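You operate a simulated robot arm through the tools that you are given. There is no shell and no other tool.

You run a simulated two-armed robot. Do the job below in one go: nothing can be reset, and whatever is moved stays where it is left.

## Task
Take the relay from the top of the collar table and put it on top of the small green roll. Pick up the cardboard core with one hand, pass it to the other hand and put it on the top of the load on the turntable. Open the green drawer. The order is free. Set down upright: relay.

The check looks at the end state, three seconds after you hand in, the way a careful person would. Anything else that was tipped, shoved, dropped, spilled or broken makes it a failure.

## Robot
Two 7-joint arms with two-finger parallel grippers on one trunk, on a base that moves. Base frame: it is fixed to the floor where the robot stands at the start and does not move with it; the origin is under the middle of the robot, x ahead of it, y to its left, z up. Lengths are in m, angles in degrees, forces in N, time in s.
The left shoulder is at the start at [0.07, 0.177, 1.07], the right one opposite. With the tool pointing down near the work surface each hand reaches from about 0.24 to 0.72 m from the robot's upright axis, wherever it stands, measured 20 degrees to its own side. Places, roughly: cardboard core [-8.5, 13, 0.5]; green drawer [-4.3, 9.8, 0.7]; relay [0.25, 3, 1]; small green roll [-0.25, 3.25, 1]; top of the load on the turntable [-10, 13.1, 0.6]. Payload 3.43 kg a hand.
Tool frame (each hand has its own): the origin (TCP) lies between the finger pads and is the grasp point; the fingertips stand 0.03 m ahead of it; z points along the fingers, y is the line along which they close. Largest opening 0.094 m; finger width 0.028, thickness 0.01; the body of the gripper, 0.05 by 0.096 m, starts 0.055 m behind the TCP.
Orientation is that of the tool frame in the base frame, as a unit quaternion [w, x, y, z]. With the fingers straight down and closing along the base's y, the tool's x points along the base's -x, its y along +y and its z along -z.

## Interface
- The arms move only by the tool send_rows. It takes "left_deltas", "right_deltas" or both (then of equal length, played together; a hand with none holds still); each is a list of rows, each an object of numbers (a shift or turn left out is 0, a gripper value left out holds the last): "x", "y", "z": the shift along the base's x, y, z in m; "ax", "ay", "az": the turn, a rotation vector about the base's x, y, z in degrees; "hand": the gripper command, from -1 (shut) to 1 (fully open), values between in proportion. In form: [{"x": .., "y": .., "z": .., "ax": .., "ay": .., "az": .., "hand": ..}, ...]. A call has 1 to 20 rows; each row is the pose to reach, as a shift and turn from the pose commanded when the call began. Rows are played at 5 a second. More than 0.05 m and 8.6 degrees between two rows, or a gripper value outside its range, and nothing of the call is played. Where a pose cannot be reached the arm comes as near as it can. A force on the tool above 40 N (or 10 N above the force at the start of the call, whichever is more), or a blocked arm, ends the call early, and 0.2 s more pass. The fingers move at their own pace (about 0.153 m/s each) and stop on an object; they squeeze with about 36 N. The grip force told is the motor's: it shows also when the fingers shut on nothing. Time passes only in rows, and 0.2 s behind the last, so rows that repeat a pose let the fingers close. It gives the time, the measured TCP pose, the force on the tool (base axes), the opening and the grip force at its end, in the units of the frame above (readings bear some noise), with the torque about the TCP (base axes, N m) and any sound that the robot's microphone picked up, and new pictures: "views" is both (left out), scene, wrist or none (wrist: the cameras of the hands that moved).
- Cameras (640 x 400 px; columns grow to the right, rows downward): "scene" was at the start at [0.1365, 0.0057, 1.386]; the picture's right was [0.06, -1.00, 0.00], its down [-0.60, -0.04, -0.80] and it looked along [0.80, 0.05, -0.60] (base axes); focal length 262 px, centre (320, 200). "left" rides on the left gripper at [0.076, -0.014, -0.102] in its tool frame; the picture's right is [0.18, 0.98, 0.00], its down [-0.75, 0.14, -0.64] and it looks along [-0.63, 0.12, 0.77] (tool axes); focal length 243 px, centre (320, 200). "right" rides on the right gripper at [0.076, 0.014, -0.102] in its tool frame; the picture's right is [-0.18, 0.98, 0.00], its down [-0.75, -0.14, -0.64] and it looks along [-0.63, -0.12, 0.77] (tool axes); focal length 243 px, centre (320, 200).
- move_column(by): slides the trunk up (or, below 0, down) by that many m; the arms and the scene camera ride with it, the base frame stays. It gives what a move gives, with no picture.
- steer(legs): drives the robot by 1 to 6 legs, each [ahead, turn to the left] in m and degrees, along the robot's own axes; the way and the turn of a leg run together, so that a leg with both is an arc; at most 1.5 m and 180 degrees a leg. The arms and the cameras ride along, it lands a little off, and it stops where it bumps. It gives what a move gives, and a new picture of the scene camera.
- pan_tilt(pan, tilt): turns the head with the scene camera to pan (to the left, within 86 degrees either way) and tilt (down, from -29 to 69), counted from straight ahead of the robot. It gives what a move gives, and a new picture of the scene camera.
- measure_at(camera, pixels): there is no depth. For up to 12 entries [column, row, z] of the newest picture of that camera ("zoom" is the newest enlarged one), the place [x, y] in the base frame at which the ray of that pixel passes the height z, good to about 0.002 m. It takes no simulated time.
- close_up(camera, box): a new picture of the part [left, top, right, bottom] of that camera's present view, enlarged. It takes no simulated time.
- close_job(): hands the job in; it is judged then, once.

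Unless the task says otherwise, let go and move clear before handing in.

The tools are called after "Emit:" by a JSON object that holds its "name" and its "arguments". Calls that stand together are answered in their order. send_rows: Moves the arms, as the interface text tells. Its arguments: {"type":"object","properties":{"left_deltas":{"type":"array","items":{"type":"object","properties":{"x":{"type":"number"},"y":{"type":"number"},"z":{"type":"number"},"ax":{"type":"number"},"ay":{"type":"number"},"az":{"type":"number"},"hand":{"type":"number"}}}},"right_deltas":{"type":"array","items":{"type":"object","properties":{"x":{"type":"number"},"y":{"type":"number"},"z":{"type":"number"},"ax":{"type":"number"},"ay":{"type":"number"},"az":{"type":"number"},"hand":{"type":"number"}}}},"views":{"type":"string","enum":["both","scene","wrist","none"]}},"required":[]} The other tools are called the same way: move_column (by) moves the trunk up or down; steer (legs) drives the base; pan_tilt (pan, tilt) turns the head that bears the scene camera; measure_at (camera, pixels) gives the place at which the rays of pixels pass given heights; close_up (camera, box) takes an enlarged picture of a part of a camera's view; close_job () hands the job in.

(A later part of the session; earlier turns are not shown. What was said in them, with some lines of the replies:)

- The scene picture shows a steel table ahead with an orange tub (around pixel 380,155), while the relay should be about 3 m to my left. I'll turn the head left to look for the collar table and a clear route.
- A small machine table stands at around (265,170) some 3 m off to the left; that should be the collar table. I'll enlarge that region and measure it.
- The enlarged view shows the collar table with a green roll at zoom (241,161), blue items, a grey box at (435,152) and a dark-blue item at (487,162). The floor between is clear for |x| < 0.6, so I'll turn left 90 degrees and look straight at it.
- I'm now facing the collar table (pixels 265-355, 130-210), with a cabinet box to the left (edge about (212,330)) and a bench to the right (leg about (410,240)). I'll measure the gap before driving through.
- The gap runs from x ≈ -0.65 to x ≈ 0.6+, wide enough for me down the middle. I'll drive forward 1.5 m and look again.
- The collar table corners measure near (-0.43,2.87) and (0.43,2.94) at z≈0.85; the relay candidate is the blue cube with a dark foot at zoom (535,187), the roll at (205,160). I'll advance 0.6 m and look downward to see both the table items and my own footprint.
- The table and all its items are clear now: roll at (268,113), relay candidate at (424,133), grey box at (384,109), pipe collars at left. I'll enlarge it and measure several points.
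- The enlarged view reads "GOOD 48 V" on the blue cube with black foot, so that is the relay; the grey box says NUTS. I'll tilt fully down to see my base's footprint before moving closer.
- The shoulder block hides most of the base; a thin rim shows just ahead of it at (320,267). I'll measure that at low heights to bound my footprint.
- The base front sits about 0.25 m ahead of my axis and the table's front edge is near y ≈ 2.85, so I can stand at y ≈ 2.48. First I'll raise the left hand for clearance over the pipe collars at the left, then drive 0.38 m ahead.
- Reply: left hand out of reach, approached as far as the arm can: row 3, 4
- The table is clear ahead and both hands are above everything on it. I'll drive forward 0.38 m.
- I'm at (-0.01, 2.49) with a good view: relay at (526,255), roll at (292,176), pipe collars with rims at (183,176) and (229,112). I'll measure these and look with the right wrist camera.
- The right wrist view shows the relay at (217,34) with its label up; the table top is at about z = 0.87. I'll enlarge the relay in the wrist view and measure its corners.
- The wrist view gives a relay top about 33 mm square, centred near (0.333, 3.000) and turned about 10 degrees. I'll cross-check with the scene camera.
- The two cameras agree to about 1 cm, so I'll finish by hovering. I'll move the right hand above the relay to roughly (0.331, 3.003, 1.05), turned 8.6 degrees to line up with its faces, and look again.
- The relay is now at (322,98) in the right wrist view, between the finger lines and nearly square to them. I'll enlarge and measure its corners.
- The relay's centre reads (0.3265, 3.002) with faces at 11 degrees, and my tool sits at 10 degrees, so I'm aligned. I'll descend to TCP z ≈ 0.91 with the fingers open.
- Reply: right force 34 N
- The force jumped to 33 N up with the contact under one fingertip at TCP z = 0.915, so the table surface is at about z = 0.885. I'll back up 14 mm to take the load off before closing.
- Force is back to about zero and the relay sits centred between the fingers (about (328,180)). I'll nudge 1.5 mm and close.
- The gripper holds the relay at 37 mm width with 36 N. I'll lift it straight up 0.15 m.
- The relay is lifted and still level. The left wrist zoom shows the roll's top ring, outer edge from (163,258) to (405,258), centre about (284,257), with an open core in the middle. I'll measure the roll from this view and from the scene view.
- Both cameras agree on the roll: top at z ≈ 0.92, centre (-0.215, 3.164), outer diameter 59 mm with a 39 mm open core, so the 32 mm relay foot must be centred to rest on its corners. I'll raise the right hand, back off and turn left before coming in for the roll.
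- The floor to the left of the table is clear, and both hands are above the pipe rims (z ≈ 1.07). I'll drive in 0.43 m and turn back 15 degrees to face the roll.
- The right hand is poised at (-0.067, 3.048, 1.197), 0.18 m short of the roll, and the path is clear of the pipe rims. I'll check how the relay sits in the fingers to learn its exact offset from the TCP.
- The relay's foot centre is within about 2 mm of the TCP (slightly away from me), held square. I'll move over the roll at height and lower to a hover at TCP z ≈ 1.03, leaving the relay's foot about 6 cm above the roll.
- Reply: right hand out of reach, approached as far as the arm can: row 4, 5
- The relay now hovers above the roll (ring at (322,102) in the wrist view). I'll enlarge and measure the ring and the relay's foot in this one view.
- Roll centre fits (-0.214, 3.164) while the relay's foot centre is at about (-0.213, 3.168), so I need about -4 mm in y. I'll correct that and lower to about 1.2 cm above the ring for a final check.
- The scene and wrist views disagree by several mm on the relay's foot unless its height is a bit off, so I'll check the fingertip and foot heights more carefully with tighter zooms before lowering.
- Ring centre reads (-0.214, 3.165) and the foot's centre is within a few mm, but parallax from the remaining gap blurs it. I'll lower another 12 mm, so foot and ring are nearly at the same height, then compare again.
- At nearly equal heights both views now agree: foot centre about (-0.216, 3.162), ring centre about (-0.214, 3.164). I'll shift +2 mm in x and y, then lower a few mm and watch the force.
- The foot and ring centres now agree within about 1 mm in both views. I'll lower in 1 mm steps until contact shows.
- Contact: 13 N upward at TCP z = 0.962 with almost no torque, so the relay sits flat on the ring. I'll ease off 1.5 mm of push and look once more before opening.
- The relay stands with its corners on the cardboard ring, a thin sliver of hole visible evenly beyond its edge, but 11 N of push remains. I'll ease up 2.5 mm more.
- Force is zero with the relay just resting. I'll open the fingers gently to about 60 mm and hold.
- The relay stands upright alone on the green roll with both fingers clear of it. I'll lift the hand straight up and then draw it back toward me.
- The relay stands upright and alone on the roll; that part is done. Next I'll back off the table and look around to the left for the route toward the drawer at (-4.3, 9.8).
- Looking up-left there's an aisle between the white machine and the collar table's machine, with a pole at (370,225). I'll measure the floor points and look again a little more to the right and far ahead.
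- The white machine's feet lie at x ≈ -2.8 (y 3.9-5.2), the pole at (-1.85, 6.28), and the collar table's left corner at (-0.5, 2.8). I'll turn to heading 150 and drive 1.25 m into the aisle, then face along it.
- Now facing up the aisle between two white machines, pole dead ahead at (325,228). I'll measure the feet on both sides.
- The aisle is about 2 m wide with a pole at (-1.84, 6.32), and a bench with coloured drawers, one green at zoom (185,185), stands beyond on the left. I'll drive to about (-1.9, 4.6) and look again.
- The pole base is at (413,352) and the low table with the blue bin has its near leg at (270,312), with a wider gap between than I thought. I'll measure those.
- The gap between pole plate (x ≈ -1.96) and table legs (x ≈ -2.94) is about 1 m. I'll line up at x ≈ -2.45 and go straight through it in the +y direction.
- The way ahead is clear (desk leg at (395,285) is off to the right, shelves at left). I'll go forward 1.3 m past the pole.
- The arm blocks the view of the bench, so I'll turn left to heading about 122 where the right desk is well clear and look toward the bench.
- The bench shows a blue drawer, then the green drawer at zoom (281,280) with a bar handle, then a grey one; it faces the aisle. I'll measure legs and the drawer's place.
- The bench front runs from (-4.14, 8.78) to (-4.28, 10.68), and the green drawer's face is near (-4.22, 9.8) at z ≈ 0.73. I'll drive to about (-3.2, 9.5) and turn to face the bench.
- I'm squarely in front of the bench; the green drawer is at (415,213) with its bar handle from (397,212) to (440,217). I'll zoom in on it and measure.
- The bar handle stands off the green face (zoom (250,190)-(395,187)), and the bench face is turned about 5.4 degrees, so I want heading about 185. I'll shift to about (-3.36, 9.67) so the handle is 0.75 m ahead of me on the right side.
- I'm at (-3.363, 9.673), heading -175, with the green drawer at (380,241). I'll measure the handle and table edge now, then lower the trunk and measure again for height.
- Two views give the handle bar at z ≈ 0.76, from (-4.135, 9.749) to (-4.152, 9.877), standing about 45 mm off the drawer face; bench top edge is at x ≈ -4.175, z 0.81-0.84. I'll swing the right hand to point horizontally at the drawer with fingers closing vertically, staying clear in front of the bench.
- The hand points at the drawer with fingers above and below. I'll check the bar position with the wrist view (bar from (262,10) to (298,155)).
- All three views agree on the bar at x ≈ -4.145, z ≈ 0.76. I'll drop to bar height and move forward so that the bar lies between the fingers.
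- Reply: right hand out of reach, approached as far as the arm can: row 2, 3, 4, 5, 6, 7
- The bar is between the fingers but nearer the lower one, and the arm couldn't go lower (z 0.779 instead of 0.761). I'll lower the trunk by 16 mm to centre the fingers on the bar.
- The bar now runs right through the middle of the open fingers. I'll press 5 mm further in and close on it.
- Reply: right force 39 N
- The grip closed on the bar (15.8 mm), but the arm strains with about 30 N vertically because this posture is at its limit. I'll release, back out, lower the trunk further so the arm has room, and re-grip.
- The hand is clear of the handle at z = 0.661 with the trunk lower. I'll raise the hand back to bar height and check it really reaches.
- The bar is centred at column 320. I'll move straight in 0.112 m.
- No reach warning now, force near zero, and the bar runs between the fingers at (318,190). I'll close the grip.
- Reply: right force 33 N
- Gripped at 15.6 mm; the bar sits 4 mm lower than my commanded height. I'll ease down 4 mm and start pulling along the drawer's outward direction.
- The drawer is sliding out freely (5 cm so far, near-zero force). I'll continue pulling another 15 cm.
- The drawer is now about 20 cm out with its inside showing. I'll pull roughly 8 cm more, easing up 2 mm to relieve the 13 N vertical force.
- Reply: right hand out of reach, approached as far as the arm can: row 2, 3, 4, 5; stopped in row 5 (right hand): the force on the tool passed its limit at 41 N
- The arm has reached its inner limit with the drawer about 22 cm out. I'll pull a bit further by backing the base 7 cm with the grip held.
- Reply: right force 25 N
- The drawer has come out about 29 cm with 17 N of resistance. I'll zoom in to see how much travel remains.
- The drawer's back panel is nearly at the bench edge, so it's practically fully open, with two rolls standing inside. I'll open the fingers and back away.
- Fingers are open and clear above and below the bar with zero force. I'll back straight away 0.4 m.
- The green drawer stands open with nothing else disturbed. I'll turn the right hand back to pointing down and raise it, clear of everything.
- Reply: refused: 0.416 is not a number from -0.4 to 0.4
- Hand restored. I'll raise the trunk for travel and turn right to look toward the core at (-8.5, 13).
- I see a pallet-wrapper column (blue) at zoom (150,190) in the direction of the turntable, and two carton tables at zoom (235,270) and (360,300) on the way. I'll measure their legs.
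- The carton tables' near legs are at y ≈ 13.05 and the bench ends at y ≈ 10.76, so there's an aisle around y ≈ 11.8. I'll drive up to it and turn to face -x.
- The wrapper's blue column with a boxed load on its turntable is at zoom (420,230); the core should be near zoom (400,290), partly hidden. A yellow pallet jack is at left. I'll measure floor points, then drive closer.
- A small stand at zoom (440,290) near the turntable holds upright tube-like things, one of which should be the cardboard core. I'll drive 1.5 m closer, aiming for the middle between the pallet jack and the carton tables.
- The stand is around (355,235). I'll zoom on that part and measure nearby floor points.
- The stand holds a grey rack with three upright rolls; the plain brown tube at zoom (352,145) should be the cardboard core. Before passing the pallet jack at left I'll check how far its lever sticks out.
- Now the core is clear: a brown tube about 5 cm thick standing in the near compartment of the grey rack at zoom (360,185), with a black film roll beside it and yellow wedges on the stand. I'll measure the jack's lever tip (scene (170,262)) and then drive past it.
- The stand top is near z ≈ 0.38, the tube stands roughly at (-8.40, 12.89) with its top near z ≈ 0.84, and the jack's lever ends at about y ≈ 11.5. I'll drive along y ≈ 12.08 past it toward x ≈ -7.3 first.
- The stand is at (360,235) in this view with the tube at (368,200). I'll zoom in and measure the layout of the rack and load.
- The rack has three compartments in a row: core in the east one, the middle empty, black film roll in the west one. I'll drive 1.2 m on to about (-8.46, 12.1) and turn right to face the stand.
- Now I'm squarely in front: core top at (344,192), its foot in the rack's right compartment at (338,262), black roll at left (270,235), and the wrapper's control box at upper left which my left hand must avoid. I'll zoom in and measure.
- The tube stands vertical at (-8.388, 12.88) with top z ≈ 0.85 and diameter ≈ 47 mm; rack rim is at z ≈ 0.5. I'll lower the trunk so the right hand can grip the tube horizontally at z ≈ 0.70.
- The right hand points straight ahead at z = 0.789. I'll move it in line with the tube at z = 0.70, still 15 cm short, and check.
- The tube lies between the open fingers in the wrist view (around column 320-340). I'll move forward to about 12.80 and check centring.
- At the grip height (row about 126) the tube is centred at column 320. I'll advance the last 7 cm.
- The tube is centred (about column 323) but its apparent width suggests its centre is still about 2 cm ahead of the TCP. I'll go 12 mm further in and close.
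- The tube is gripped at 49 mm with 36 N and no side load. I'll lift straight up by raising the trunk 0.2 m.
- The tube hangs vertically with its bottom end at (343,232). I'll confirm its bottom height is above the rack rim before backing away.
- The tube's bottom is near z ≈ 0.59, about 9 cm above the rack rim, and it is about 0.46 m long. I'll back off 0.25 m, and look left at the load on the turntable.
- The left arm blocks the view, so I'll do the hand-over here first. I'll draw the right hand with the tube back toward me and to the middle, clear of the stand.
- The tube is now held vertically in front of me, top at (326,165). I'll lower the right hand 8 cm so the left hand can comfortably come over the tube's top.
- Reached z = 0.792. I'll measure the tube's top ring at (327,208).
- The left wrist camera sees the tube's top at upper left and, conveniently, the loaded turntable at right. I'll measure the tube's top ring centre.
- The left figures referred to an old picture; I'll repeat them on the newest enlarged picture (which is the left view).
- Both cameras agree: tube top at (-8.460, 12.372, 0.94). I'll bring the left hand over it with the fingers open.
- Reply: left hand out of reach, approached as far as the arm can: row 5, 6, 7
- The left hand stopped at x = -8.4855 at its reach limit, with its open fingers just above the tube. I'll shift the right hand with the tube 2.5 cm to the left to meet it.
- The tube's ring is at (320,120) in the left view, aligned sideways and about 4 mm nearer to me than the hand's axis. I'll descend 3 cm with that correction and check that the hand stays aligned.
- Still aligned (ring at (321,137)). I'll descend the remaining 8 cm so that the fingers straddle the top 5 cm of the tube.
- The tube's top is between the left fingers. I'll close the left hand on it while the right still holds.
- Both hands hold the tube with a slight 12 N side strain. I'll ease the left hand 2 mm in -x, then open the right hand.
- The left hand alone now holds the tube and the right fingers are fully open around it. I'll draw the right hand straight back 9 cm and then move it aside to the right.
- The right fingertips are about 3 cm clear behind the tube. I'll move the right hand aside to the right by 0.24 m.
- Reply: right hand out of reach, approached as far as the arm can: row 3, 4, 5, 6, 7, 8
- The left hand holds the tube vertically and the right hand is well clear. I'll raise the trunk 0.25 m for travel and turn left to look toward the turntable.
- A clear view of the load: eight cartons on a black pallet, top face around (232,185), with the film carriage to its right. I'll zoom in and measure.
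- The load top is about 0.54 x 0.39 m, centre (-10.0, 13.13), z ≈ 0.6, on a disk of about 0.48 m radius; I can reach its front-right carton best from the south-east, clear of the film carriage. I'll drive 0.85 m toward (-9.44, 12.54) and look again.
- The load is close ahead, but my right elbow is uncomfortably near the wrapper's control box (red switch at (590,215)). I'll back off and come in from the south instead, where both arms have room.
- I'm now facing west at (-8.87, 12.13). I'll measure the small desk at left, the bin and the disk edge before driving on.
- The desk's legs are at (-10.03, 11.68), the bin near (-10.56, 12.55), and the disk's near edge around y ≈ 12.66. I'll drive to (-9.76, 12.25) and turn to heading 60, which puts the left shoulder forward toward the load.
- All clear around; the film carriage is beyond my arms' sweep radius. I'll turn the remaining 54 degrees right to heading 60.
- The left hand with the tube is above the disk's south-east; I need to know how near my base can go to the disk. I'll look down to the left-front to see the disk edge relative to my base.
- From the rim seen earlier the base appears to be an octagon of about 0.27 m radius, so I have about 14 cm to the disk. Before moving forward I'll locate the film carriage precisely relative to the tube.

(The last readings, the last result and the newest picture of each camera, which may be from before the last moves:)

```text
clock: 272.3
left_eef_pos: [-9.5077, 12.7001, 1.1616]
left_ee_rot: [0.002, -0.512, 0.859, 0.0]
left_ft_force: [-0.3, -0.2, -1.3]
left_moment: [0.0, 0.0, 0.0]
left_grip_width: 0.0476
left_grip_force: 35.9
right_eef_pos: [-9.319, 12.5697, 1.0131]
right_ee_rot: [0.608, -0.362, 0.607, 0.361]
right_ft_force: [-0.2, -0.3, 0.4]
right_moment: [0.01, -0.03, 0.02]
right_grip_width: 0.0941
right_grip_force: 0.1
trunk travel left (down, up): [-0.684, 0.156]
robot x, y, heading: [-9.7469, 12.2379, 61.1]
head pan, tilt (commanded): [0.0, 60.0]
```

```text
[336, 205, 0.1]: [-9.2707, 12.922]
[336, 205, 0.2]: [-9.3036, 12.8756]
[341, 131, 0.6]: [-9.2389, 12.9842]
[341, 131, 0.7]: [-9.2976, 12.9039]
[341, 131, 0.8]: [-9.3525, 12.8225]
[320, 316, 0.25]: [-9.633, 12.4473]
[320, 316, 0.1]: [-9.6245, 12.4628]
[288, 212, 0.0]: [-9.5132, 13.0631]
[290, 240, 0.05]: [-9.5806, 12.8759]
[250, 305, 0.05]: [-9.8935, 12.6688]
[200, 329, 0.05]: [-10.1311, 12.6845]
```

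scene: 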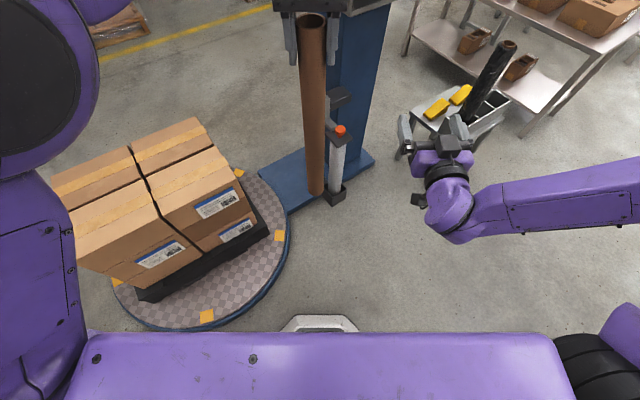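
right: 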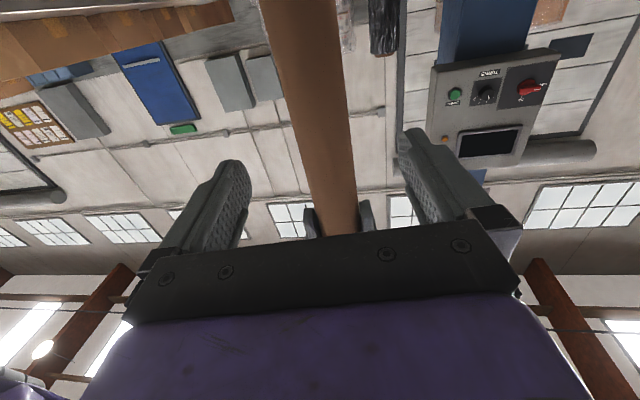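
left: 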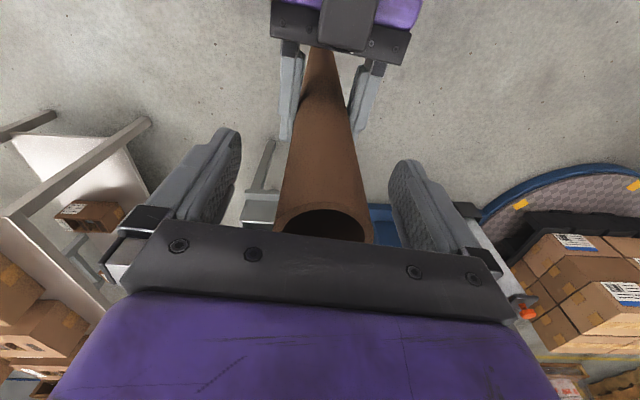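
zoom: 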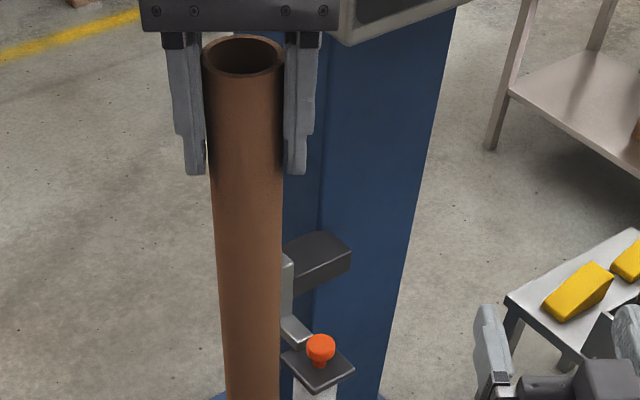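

The film carriage stands at about (-9.28, 12.94), well clear of the tube, and the disk's edge leaves about 20 cm to my base. I'll drive forward 0.12 m.

Emit:
{"name": "steer", "arguments": {"legs": [[0.12, 0]]}}

Emit:
{"name": "pan_tilt", "arguments": {"pan": 30, "tilt": 50}}

```text
clock: 273.6
left_eef_pos: [-9.4485, 12.8058, 1.1618]
left_ee_rot: [0.001, -0.511, 0.86, 0.0]
left_ft_force: [0.3, 0.7, -1.2]
left_moment: [-0.02, 0.01, 0.0]
left_grip_width: 0.0479
left_grip_force: 36.3
right_eef_pos: [-9.2599, 12.6749, 1.0143]
right_ee_rot: [0.609, -0.359, 0.609, 0.36]
right_ft_force: [-0.2, -0.1, 0.1]
right_moment: [0.01, 0.01, 0.0]
right_grip_width: 0.0942
right_grip_force: 0.1
trunk travel left (down, up): [-0.684, 0.156]
robot x, y, heading: [-9.6874, 12.3411, 61.4]
head pan, tilt (commanded): [0.0, 60.0]
```

scene: 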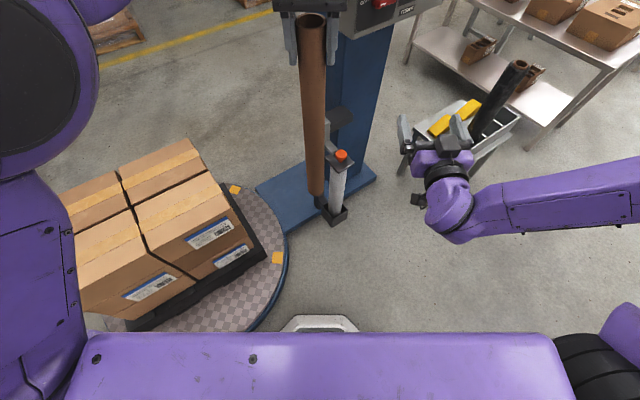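

```text
clock: 274.5
left_eef_pos: [-9.4483, 12.8058, 1.1616]
left_ee_rot: [0.002, -0.511, 0.859, 0.0]
left_ft_force: [0.6, 0.1, -1.5]
left_moment: [-0.01, -0.02, 0.0]
left_grip_width: 0.048
left_grip_force: 36.2
right_eef_pos: [-9.2592, 12.6744, 1.0136]
right_ee_rot: [0.609, -0.36, 0.609, 0.36]
right_ft_force: [-0.1, 0.2, -0.5]
right_moment: [-0.02, -0.03, 0.01]
right_grip_width: 0.0939
right_grip_force: 0.1
trunk travel left (down, up): [-0.684, 0.156]
robot x, y, heading: [-9.6886, 12.3457, 61.2]
head pan, tilt (commanded): [30.0, 50.0]
```

scene: 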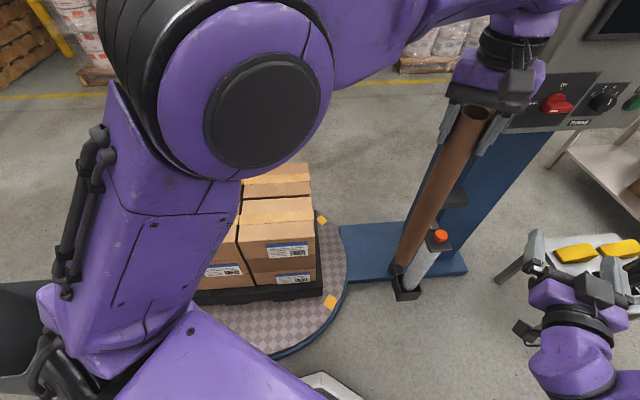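

I'll raise the trunk 10 cm for a better arm posture, then carry the tube over the front-right carton at constant height (tube bottom about 0.73, load top about 0.6).

Emit:
{"name": "move_column", "arguments": {"by": 0.1}}

Emit:
{"name": "send_rows", "arguments": {"left_deltas": [{"x": -0.038, "y": 0.021, "z": -0.01}, {"x": -0.077, "y": 0.043, "z": -0.02}, {"x": -0.115, "y": 0.064, "z": -0.03}, {"x": -0.153, "y": 0.085, "z": -0.04}, {"x": -0.192, "y": 0.106, "z": -0.05}, {"x": -0.23, "y": 0.128, "z": -0.06}, {"x": -0.269, "y": 0.149, "z": -0.07}, {"x": -0.307, "y": 0.17, "z": -0.075}, {"x": -0.345, "y": 0.191, "z": -0.08}, {"x": -0.384, "y": 0.213, "z": -0.085}, {"x": -0.422, "y": 0.234, "z": -0.09}, {"x": -0.422, "y": 0.234, "z": -0.09}], "views": "both"}}

```text
clock: 275.8
left_eef_pos: [-9.4475, 12.8061, 1.2609]
left_ee_rot: [0.001, -0.511, 0.859, -0.001]
left_ft_force: [0.2, 0.2, -1.0]
left_moment: [-0.02, 0.02, 0.0]
left_grip_width: 0.0481
left_grip_force: 36.4
right_eef_pos: [-9.2599, 12.6741, 1.1127]
right_ee_rot: [0.608, -0.361, 0.608, 0.361]
right_ft_force: [0.1, -0.6, -0.4]
right_moment: [-0.04, 0.01, 0.02]
right_grip_width: 0.0942
right_grip_force: 0.1
trunk travel left (down, up): [-0.784, 0.056]
robot x, y, heading: [-9.687, 12.3456, 61.2]
head pan, tilt (commanded): [30.0, 50.0]
```

```text
clock: 278.4
left_eef_pos: [-9.869, 13.039, 1.1696]
left_ee_rot: [0.001, -0.511, 0.86, 0.001]
left_ft_force: [-0.3, -0.4, -1.8]
left_moment: [-0.01, 0.01, 0.03]
left_grip_width: 0.0479
left_grip_force: 35.6
right_eef_pos: [-9.2586, 12.6756, 1.1138]
right_ee_rot: [0.608, -0.36, 0.608, 0.36]
right_ft_force: [0.7, 0.3, 0.6]
right_moment: [0.0, 0.0, -0.01]
right_grip_width: 0.094
right_grip_force: 0.0
trunk travel left (down, up): [-0.784, 0.056]
robot x, y, heading: [-9.6879, 12.3425, 61.2]
head pan, tilt (commanded): [30.0, 50.0]
```

scene: 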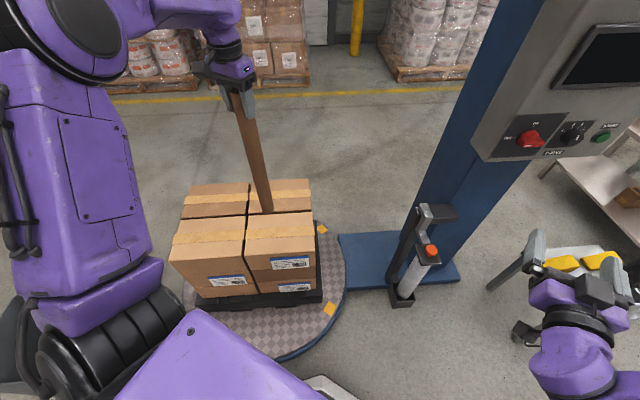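
left: 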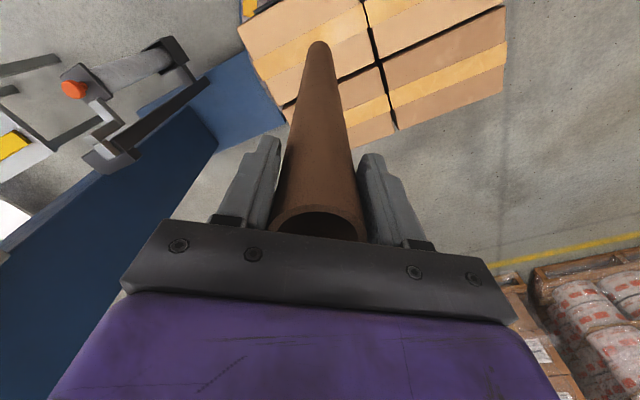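

The tube now hangs over the load, its bottom at (264,213). I'll zoom in and measure the top face from this angle, together with the tube's bottom.

Emit:
{"name": "close_up", "arguments": {"camera": "scene", "box": [160, 160, 340, 310]}}

```text
2.67 times, centred on (250, 235) of scene
```

zoom: 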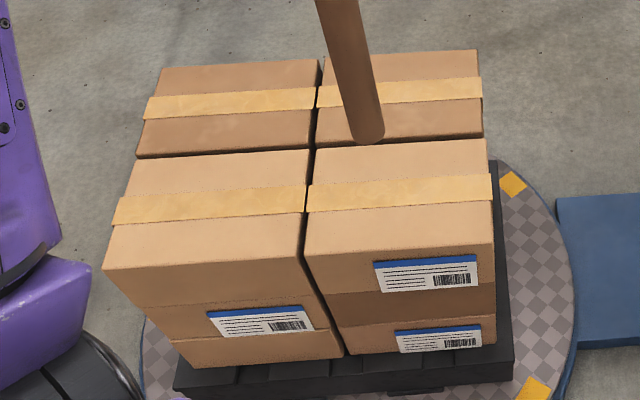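

Emit:
{"name": "measure_at", "arguments": {"camera": "zoom", "pixels": [[493, 238, 0.6], [478, 50, 0.6], [104, 268, 0.6], [163, 67, 0.6], [304, 254, 0.6], [487, 140, 0.6], [312, 150, 0.6], [493, 238, 0.64], [478, 50, 0.64], [104, 268, 0.64], [163, 67, 0.64], [368, 140, 0.74]]}}

```text
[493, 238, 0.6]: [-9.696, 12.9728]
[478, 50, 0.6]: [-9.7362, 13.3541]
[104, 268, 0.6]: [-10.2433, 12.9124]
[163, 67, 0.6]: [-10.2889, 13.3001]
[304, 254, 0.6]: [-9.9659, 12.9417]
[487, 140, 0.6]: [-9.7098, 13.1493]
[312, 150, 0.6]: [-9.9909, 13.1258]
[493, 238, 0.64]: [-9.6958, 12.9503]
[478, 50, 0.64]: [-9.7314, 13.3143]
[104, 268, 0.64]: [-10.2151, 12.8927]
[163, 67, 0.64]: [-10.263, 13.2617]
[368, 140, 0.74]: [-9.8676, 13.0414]
```

The load top is at z ≈ 0.60 from both viewpoints, and the tube hangs vertically over the middle of the front-right carton (bottom at (-9.868, 13.041), z ≈ 0.74). I'll lower 0.115 m first.

Emit:
{"name": "send_rows", "arguments": {"left_deltas": [{"z": -0.03}, {"z": -0.06}, {"z": -0.09}, {"z": -0.115}, {"z": -0.115}], "views": "scene"}}

Emit:
{"name": "close_up", "arguments": {"camera": "scene", "box": [190, 100, 340, 260]}}

```text
clock: 279.6
left_eef_pos: [-9.8732, 13.0388, 1.0566]
left_ee_rot: [0.003, -0.511, 0.86, 0.0]
left_ft_force: [0.3, 0.6, -1.6]
left_moment: [0.0, 0.02, -0.02]
left_grip_width: 0.0479
left_grip_force: 35.6
right_eef_pos: [-9.2602, 12.6745, 1.1137]
right_ee_rot: [0.609, -0.36, 0.609, 0.36]
right_ft_force: [-0.1, -0.3, 0.3]
right_moment: [-0.03, -0.01, 0.02]
right_grip_width: 0.0938
right_grip_force: 0.2
trunk travel left (down, up): [-0.784, 0.056]
robot x, y, heading: [-9.6881, 12.347, 61.2]
head pan, tilt (commanded): [30.0, 50.0]
```

scene: 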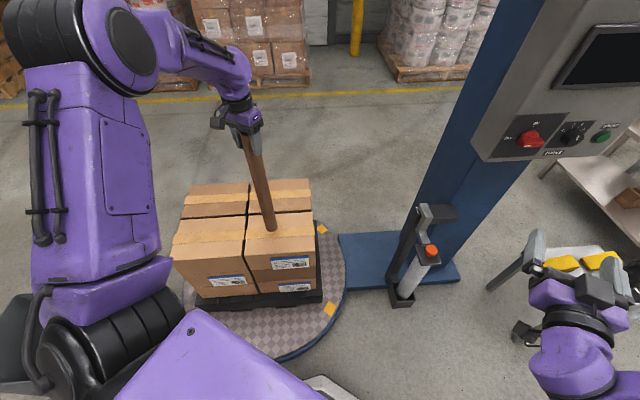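

```text
2.50 times, centred on (265, 180) of scene
```

zoom: 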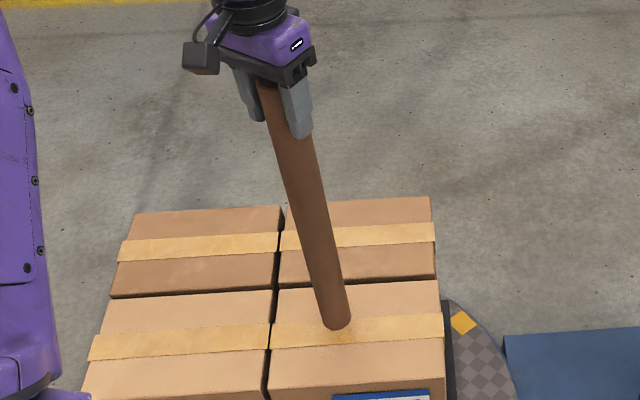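

The tube's end is about 2-3 cm above the carton. I'll lower 15 mm more and check the force.

Emit:
{"name": "send_rows", "arguments": {"left_deltas": [{"z": -0.005}, {"z": -0.01}, {"z": -0.015}, {"z": -0.015}], "views": "none"}}

Emit:
{"name": "close_up", "arguments": {"camera": "scene", "box": [240, 190, 300, 250]}}

```text
clock: 280.6
left_eef_pos: [-9.8719, 13.0402, 1.0413]
left_ee_rot: [0.002, -0.512, 0.859, 0.001]
left_ft_force: [-0.8, -0.6, -1.6]
left_moment: [-0.03, -0.04, 0.02]
left_grip_width: 0.0481
left_grip_force: 35.7
right_eef_pos: [-9.26, 12.6752, 1.1148]
right_ee_rot: [0.608, -0.361, 0.608, 0.361]
right_ft_force: [-0.6, -0.1, -0.3]
right_moment: [0.02, 0.01, 0.01]
right_grip_width: 0.0943
right_grip_force: 0.1
trunk travel left (down, up): [-0.784, 0.056]
robot x, y, heading: [-9.6843, 12.3466, 61.2]
head pan, tilt (commanded): [30.0, 50.0]
```

```text
6.67 times, centred on (270, 220) of scene
```

zoom: 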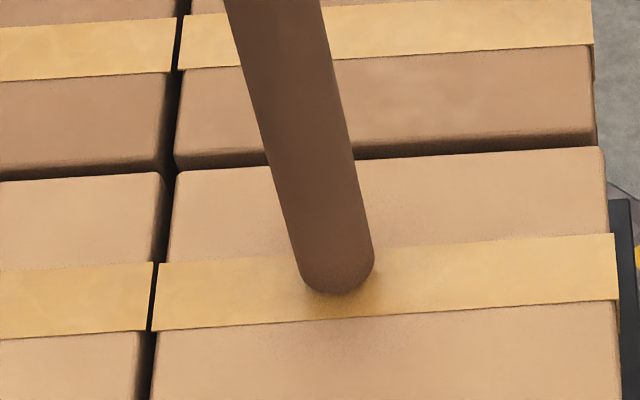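

A contact shadow is forming under the tube's end and there's still no load. I'll go down in small steps.

Emit:
{"name": "send_rows", "arguments": {"left_deltas": [{"z": -0.002}, {"z": -0.004}, {"z": -0.006}, {"z": -0.006}], "views": "none"}}

```text
clock: 281.6
left_eef_pos: [-9.8725, 13.0401, 1.0352]
left_ee_rot: [0.003, -0.511, 0.86, 0.001]
left_ft_force: [-0.6, 0.2, -2.1]
left_moment: [0.01, 0.0, 0.0]
left_grip_width: 0.048
left_grip_force: 35.8
right_eef_pos: [-9.2591, 12.6746, 1.1141]
right_ee_rot: [0.608, -0.36, 0.609, 0.36]
right_ft_force: [0.0, -0.6, 0.2]
right_moment: [0.0, 0.02, 0.01]
right_grip_width: 0.0941
right_grip_force: 0.0
trunk travel left (down, up): [-0.784, 0.056]
robot x, y, heading: [-9.6897, 12.3427, 61.3]
head pan, tilt (commanded): [30.0, 50.0]
```

Emit:
{"name": "send_rows", "arguments": {"left_deltas": [{"z": -0.002}, {"z": -0.004}, {"z": -0.004}], "views": "none"}}

Emit:
{"name": "close_up", "arguments": {"camera": "scene", "box": [240, 190, 300, 250]}}

```text
clock: 282.4
left_eef_pos: [-9.8709, 13.0408, 1.0319]
left_ee_rot: [0.002, -0.511, 0.859, 0.0]
left_ft_force: [-0.1, 0.4, -2.0]
left_moment: [-0.01, 0.0, 0.04]
left_grip_width: 0.0477
left_grip_force: 35.9
right_eef_pos: [-9.2598, 12.675, 1.1141]
right_ee_rot: [0.608, -0.36, 0.609, 0.36]
right_ft_force: [0.3, 0.1, 0.4]
right_moment: [0.04, 0.03, -0.01]
right_grip_width: 0.094
right_grip_force: 0.2
trunk travel left (down, up): [-0.784, 0.056]
robot x, y, heading: [-9.6851, 12.3443, 61.3]
head pan, tilt (commanded): [30.0, 50.0]
```

```text
6.67 times, centred on (270, 220) of scene
```

zoom: 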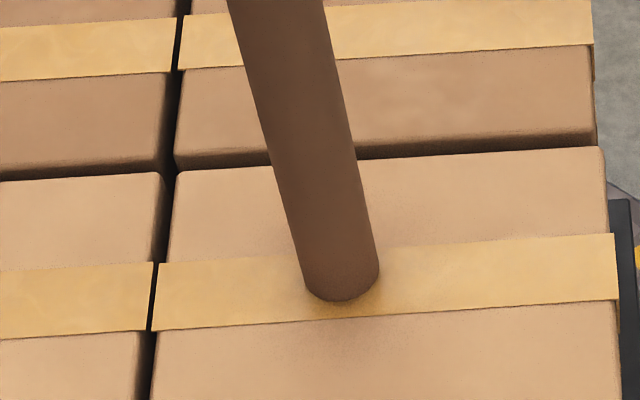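

Still only the tube's weight on the hand (-2 N). A few mm more.

Emit:
{"name": "send_rows", "arguments": {"left_deltas": [{"z": -0.002}, {"z": -0.004}, {"z": -0.004}], "views": "none"}}

```text
clock: 283.2
left_eef_pos: [-9.8706, 13.0399, 1.0285]
left_ee_rot: [0.001, -0.51, 0.86, -0.001]
left_ft_force: [-0.1, -0.7, 1.9]
left_moment: [0.08, 0.17, -0.01]
left_grip_width: 0.0482
left_grip_force: 35.8
right_eef_pos: [-9.2601, 12.6743, 1.1137]
right_ee_rot: [0.609, -0.36, 0.609, 0.36]
right_ft_force: [0.9, -0.1, -0.3]
right_moment: [0.05, -0.01, -0.01]
right_grip_width: 0.0941
right_grip_force: 0.0
trunk travel left (down, up): [-0.784, 0.056]
robot x, y, heading: [-9.6868, 12.3477, 61.4]
head pan, tilt (commanded): [30.0, 50.0]
```

Contact: the force changed from -2 to +2 N with hardly any torque, so the tube stands on the carton. I'll settle 1 mm more to seat it flat.

Emit:
{"name": "send_rows", "arguments": {"left_deltas": [{"z": -0.001}, {"z": -0.001}], "views": "none"}}

Emit:
{"name": "close_up", "arguments": {"camera": "scene", "box": [190, 100, 340, 260]}}

```text
clock: 283.8
left_eef_pos: [-9.8706, 13.0382, 1.0278]
left_ee_rot: [0.003, -0.512, 0.859, 0.002]
left_ft_force: [0.0, 0.2, 8.8]
left_moment: [0.18, 0.27, 0.02]
left_grip_width: 0.0481
left_grip_force: 35.5
right_eef_pos: [-9.2597, 12.6732, 1.1152]
right_ee_rot: [0.609, -0.359, 0.608, 0.361]
right_ft_force: [0.3, -0.2, -0.5]
right_moment: [0.02, -0.02, -0.02]
right_grip_width: 0.0942
right_grip_force: 0.0
trunk travel left (down, up): [-0.784, 0.056]
robot x, y, heading: [-9.6858, 12.3451, 61.2]
head pan, tilt (commanded): [30.0, 50.0]
```

```text
2.50 times, centred on (265, 180) of scene
```

zoom: 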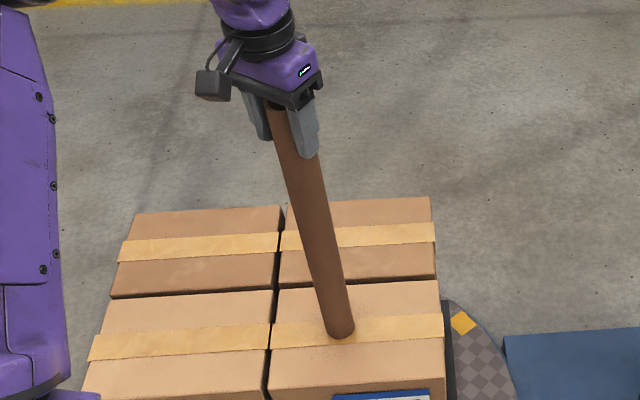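

The touch is on one edge first (torque shows the contact toward -x,+y), so the tube leans very slightly. I'll measure its bottom to quantify the lean.

Emit:
{"name": "close_up", "arguments": {"camera": "scene", "box": [240, 190, 300, 250]}}

Emit:
{"name": "close_up", "arguments": {"camera": "left", "box": [200, 0, 440, 260]}}

```text
6.67 times, centred on (270, 220) of scene
```

zoom: 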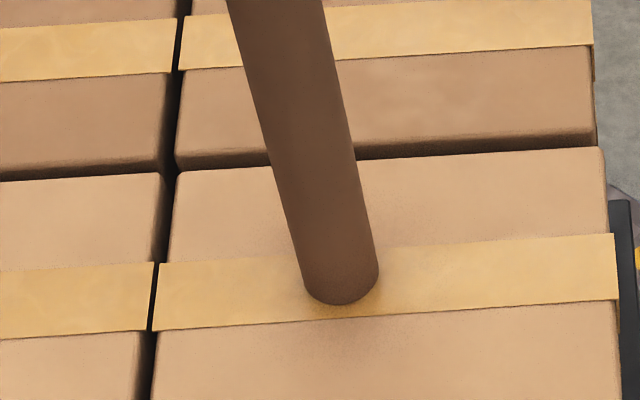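

```text
1.54 times, centred on (320, 130) of left
```

zoom: 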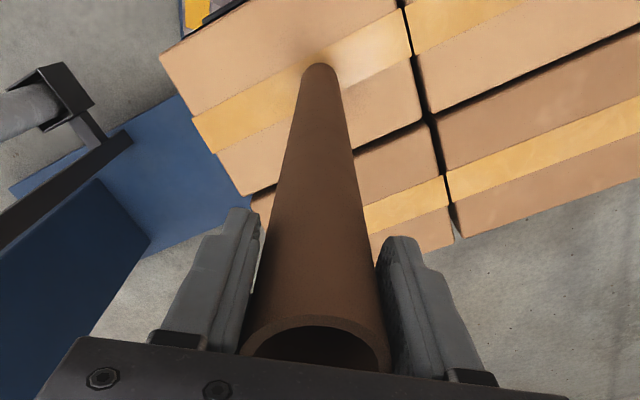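

Emit:
{"name": "measure_at", "arguments": {"camera": "zoom", "pixels": [[319, 62, 0.6], [303, 75, 0.6], [336, 75, 0.6], [319, 62, 0.595]]}}

Emit:
{"name": "close_up", "arguments": {"camera": "scene", "box": [240, 190, 300, 250]}}

Emit:
{"name": "measure_at", "arguments": {"camera": "zoom", "pixels": [[343, 305, 0.6], [304, 286, 0.6], [379, 272, 0.6], [343, 305, 0.605], [304, 286, 0.605], [379, 272, 0.605]]}}

```text
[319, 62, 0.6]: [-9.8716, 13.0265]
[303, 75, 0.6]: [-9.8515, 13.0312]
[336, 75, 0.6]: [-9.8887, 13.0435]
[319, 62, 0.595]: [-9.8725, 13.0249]
```

```text
6.67 times, centred on (270, 220) of scene
```

zoom: 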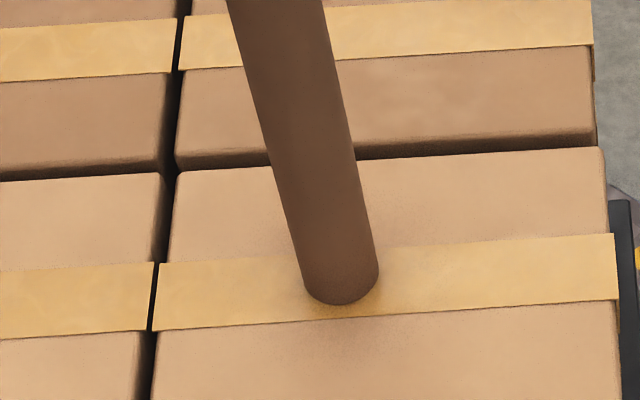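

```text
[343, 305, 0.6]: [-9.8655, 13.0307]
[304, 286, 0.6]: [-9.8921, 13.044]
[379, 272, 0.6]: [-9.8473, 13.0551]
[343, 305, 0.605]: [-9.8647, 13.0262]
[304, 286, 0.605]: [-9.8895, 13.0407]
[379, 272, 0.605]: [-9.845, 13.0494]
```

The lean is only about half a degree. I'll ease off 1 mm, then open the left fingers slowly.

Emit:
{"name": "send_rows", "arguments": {"left_deltas": [{"z": 0.001}, {"z": 0.001}], "views": "none"}}

```text
clock: 284.4
left_eef_pos: [-9.87, 13.0402, 1.0296]
left_ee_rot: [0.001, -0.511, 0.86, 0.0]
left_ft_force: [-0.8, -0.7, 4.5]
left_moment: [-0.09, 0.1, 0.01]
left_grip_width: 0.0481
left_grip_force: 36.5
right_eef_pos: [-9.2602, 12.6729, 1.1136]
right_ee_rot: [0.609, -0.36, 0.609, 0.359]
right_ft_force: [0.4, -0.6, -0.7]
right_moment: [-0.01, 0.0, 0.0]
right_grip_width: 0.0942
right_grip_force: 0.0
trunk travel left (down, up): [-0.784, 0.056]
robot x, y, heading: [-9.6853, 12.3417, 61.2]
head pan, tilt (commanded): [30.0, 50.0]
```

Force is down to 4.5 N with negligible torque. Now I'll open the left fingers gradually and hold.

Emit:
{"name": "send_rows", "arguments": {"left_deltas": [{"hand": 0.04}, {"hand": 0.08}, {"hand": 0.15}, {"hand": 0.3}, {"hand": 0.5}, {"hand": 0.8}, {"hand": 1}, {"hand": 1}], "views": "both"}}

Emit:
{"name": "close_up", "arguments": {"camera": "scene", "box": [190, 100, 340, 260]}}

```text
clock: 286.2
left_eef_pos: [-9.8699, 13.0417, 1.0278]
left_ee_rot: [0.002, -0.511, 0.859, 0.0]
left_ft_force: [-0.3, 0.1, -0.1]
left_moment: [0.03, 0.04, 0.02]
left_grip_width: 0.0937
left_grip_force: 0.1
right_eef_pos: [-9.2597, 12.676, 1.1138]
right_ee_rot: [0.608, -0.359, 0.609, 0.36]
right_ft_force: [0.5, -0.4, -0.1]
right_moment: [0.0, 0.02, -0.01]
right_grip_width: 0.094
right_grip_force: 0.1
trunk travel left (down, up): [-0.784, 0.056]
robot x, y, heading: [-9.6871, 12.3437, 61.2]
head pan, tilt (commanded): [30.0, 50.0]
```

scene: 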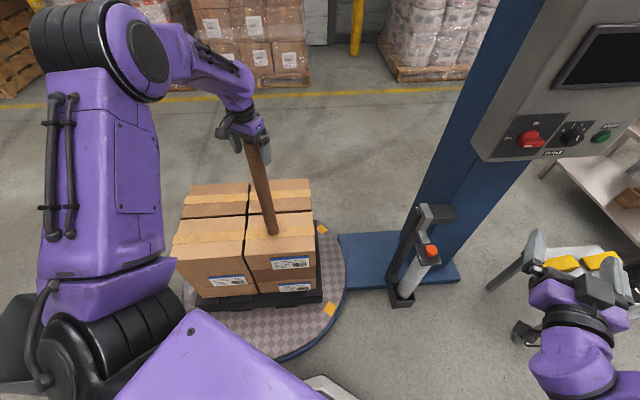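
left: 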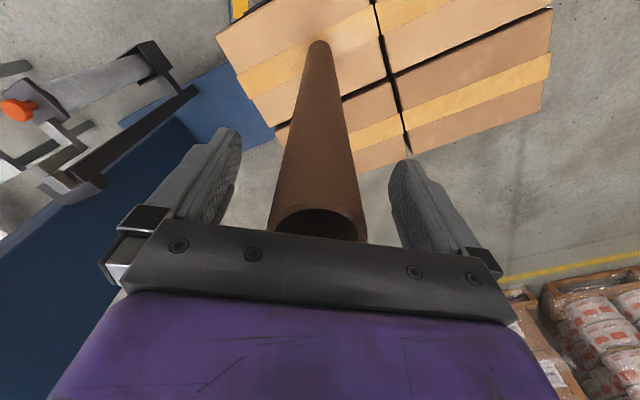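

```text
2.50 times, centred on (265, 180) of scene
```

zoom: 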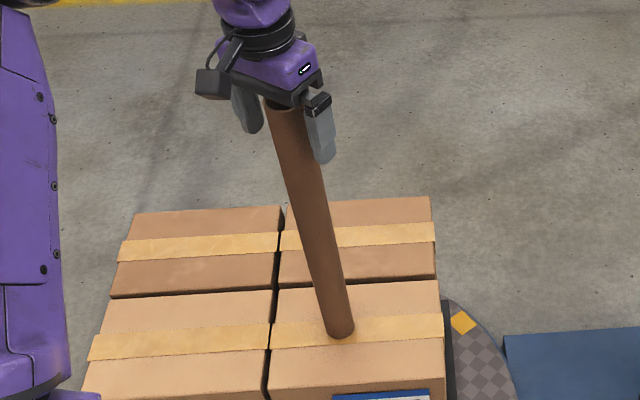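

The tube stands freely in place with the fingers wide open around it. I'll lift the hand straight up 0.14 m.

Emit:
{"name": "send_rows", "arguments": {"left_deltas": [{"z": 0.01}, {"z": 0.025}, {"z": 0.045}, {"z": 0.07}, {"z": 0.095}, {"z": 0.12}, {"z": 0.14}, {"z": 0.14}], "views": "both"}}

Emit:
{"name": "close_up", "arguments": {"camera": "scene", "box": [190, 80, 340, 260]}}

```text
clock: 288.0
left_eef_pos: [-9.8702, 13.039, 1.1661]
left_ee_rot: [0.002, -0.511, 0.859, 0.001]
left_ft_force: [-0.7, 0.1, -0.3]
left_moment: [0.01, 0.01, -0.01]
left_grip_width: 0.094
left_grip_force: 0.0
right_eef_pos: [-9.2597, 12.6743, 1.1151]
right_ee_rot: [0.609, -0.36, 0.608, 0.36]
right_ft_force: [0.5, 0.5, 0.1]
right_moment: [0.0, 0.0, -0.01]
right_grip_width: 0.0941
right_grip_force: 0.1
trunk travel left (down, up): [-0.784, 0.056]
robot x, y, heading: [-9.6866, 12.3468, 61.3]
head pan, tilt (commanded): [30.0, 50.0]
```

scene: 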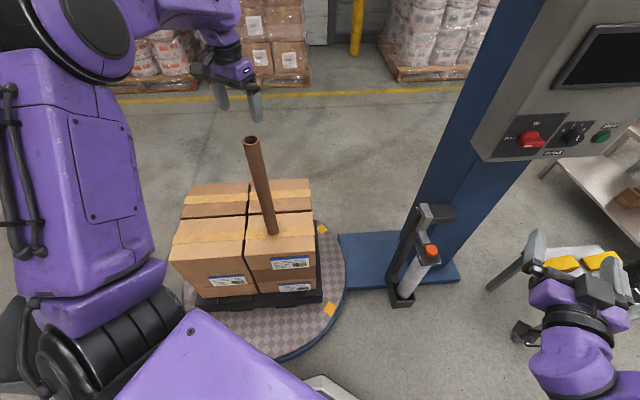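
left: 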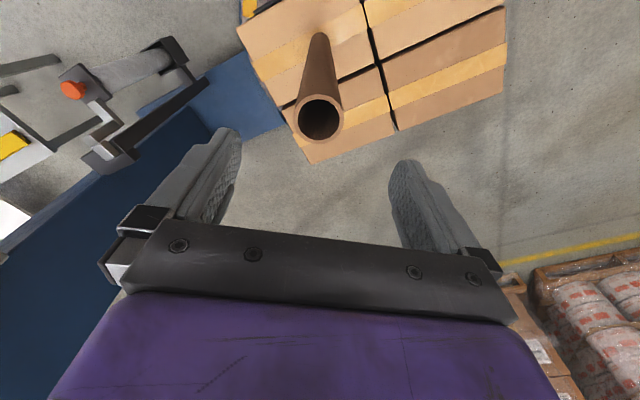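

```text
2.22 times, centred on (265, 170) of scene
```

zoom: 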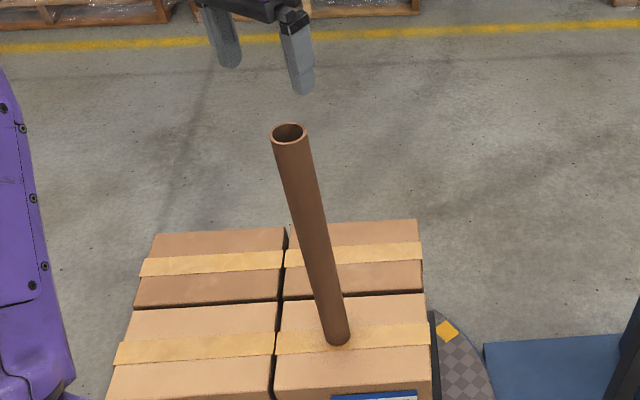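

The core stands upright on the load, free of the hand. I'll withdraw the left hand sideways above the tube's height and then back the base away.

Emit:
{"name": "send_rows", "arguments": {"left_deltas": [{"z": 0.02}, {"x": 0.03, "y": -0.03, "z": 0.03}, {"x": 0.065, "y": -0.055, "z": 0.03}, {"x": 0.1, "y": -0.08, "z": 0.03}, {"x": 0.135, "y": -0.105, "z": 0.03}, {"x": 0.17, "y": -0.13, "z": 0.03}, {"x": 0.205, "y": -0.155, "z": 0.03}, {"x": 0.24, "y": -0.18, "z": 0.03}, {"x": 0.275, "y": -0.205, "z": 0.03}, {"x": 0.275, "y": -0.205, "z": 0.03}], "views": "scene"}}

Emit:
{"name": "steer", "arguments": {"legs": [[-0.35, 0]]}}

```text
clock: 290.2
left_eef_pos: [-9.5964, 12.8351, 1.1959]
left_ee_rot: [0.002, -0.511, 0.86, 0.0]
left_ft_force: [-0.5, -0.9, -0.8]
left_moment: [0.02, 0.01, -0.01]
left_grip_width: 0.0941
left_grip_force: 0.0
right_eef_pos: [-9.2601, 12.6748, 1.1146]
right_ee_rot: [0.609, -0.359, 0.609, 0.36]
right_ft_force: [-0.3, 0.2, 0.0]
right_moment: [-0.02, -0.01, -0.01]
right_grip_width: 0.0941
right_grip_force: 0.1
trunk travel left (down, up): [-0.784, 0.056]
robot x, y, heading: [-9.6827, 12.345, 61.5]
head pan, tilt (commanded): [30.0, 50.0]
```

scene: 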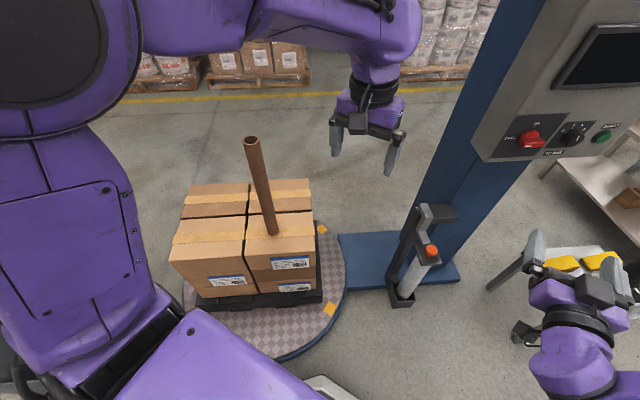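

```text
clock: 292.5
left_eef_pos: [-9.7601, 12.5363, 1.1953]
left_ee_rot: [0.002, -0.513, 0.859, 0.0]
left_ft_force: [0.3, 0.0, -0.5]
left_moment: [0.0, 0.03, 0.01]
left_grip_width: 0.0941
left_grip_force: 0.1
right_eef_pos: [-9.4235, 12.3776, 1.1132]
right_ee_rot: [0.607, -0.361, 0.609, 0.361]
right_ft_force: [-0.1, -0.2, 0.2]
right_moment: [0.02, 0.0, 0.0]
right_grip_width: 0.094
right_grip_force: 0.1
trunk travel left (down, up): [-0.784, 0.056]
robot x, y, heading: [-9.852, 12.0432, 61.7]
head pan, tilt (commanded): [30.0, 50.0]
```

scene: 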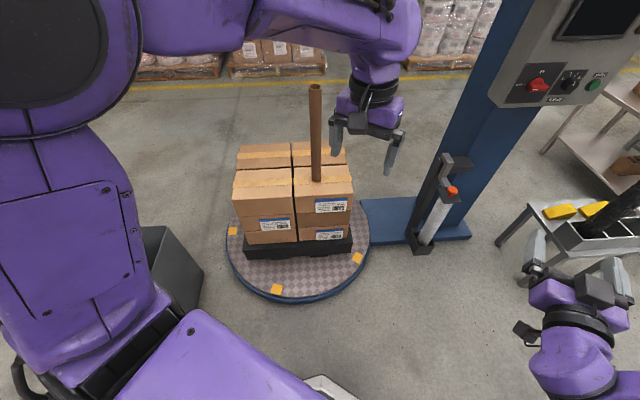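

The core stands upright on the load at (315,130), both hands are empty and clear. The relay was seen standing on the roll after I left it, and the green drawer was seen open. I'm handing in.

Emit:
{"name": "close_job", "arguments": {}}

```text
The job is handed in.
```

I did all three parts and handed the job in. I don't have the check's result.

- **Relay:** it stands upright on top of the small green roll, resting on the cardboard ring. I last saw it there, still upright, as I drove away from the collar table; I did not go back to look again.
- **Cardboard core:** the right hand lifted it out of the rack and passed it to the left hand. It now stands upright on the front-right carton of the load. It was still standing after I let go and backed away.
- **Green drawer:** it is pulled out about 29 cm, close to fully open. I last saw it open as I left the bench.

I saw nothing tipped, dropped or shoved along the way. Both hands are empty and clear of everything.
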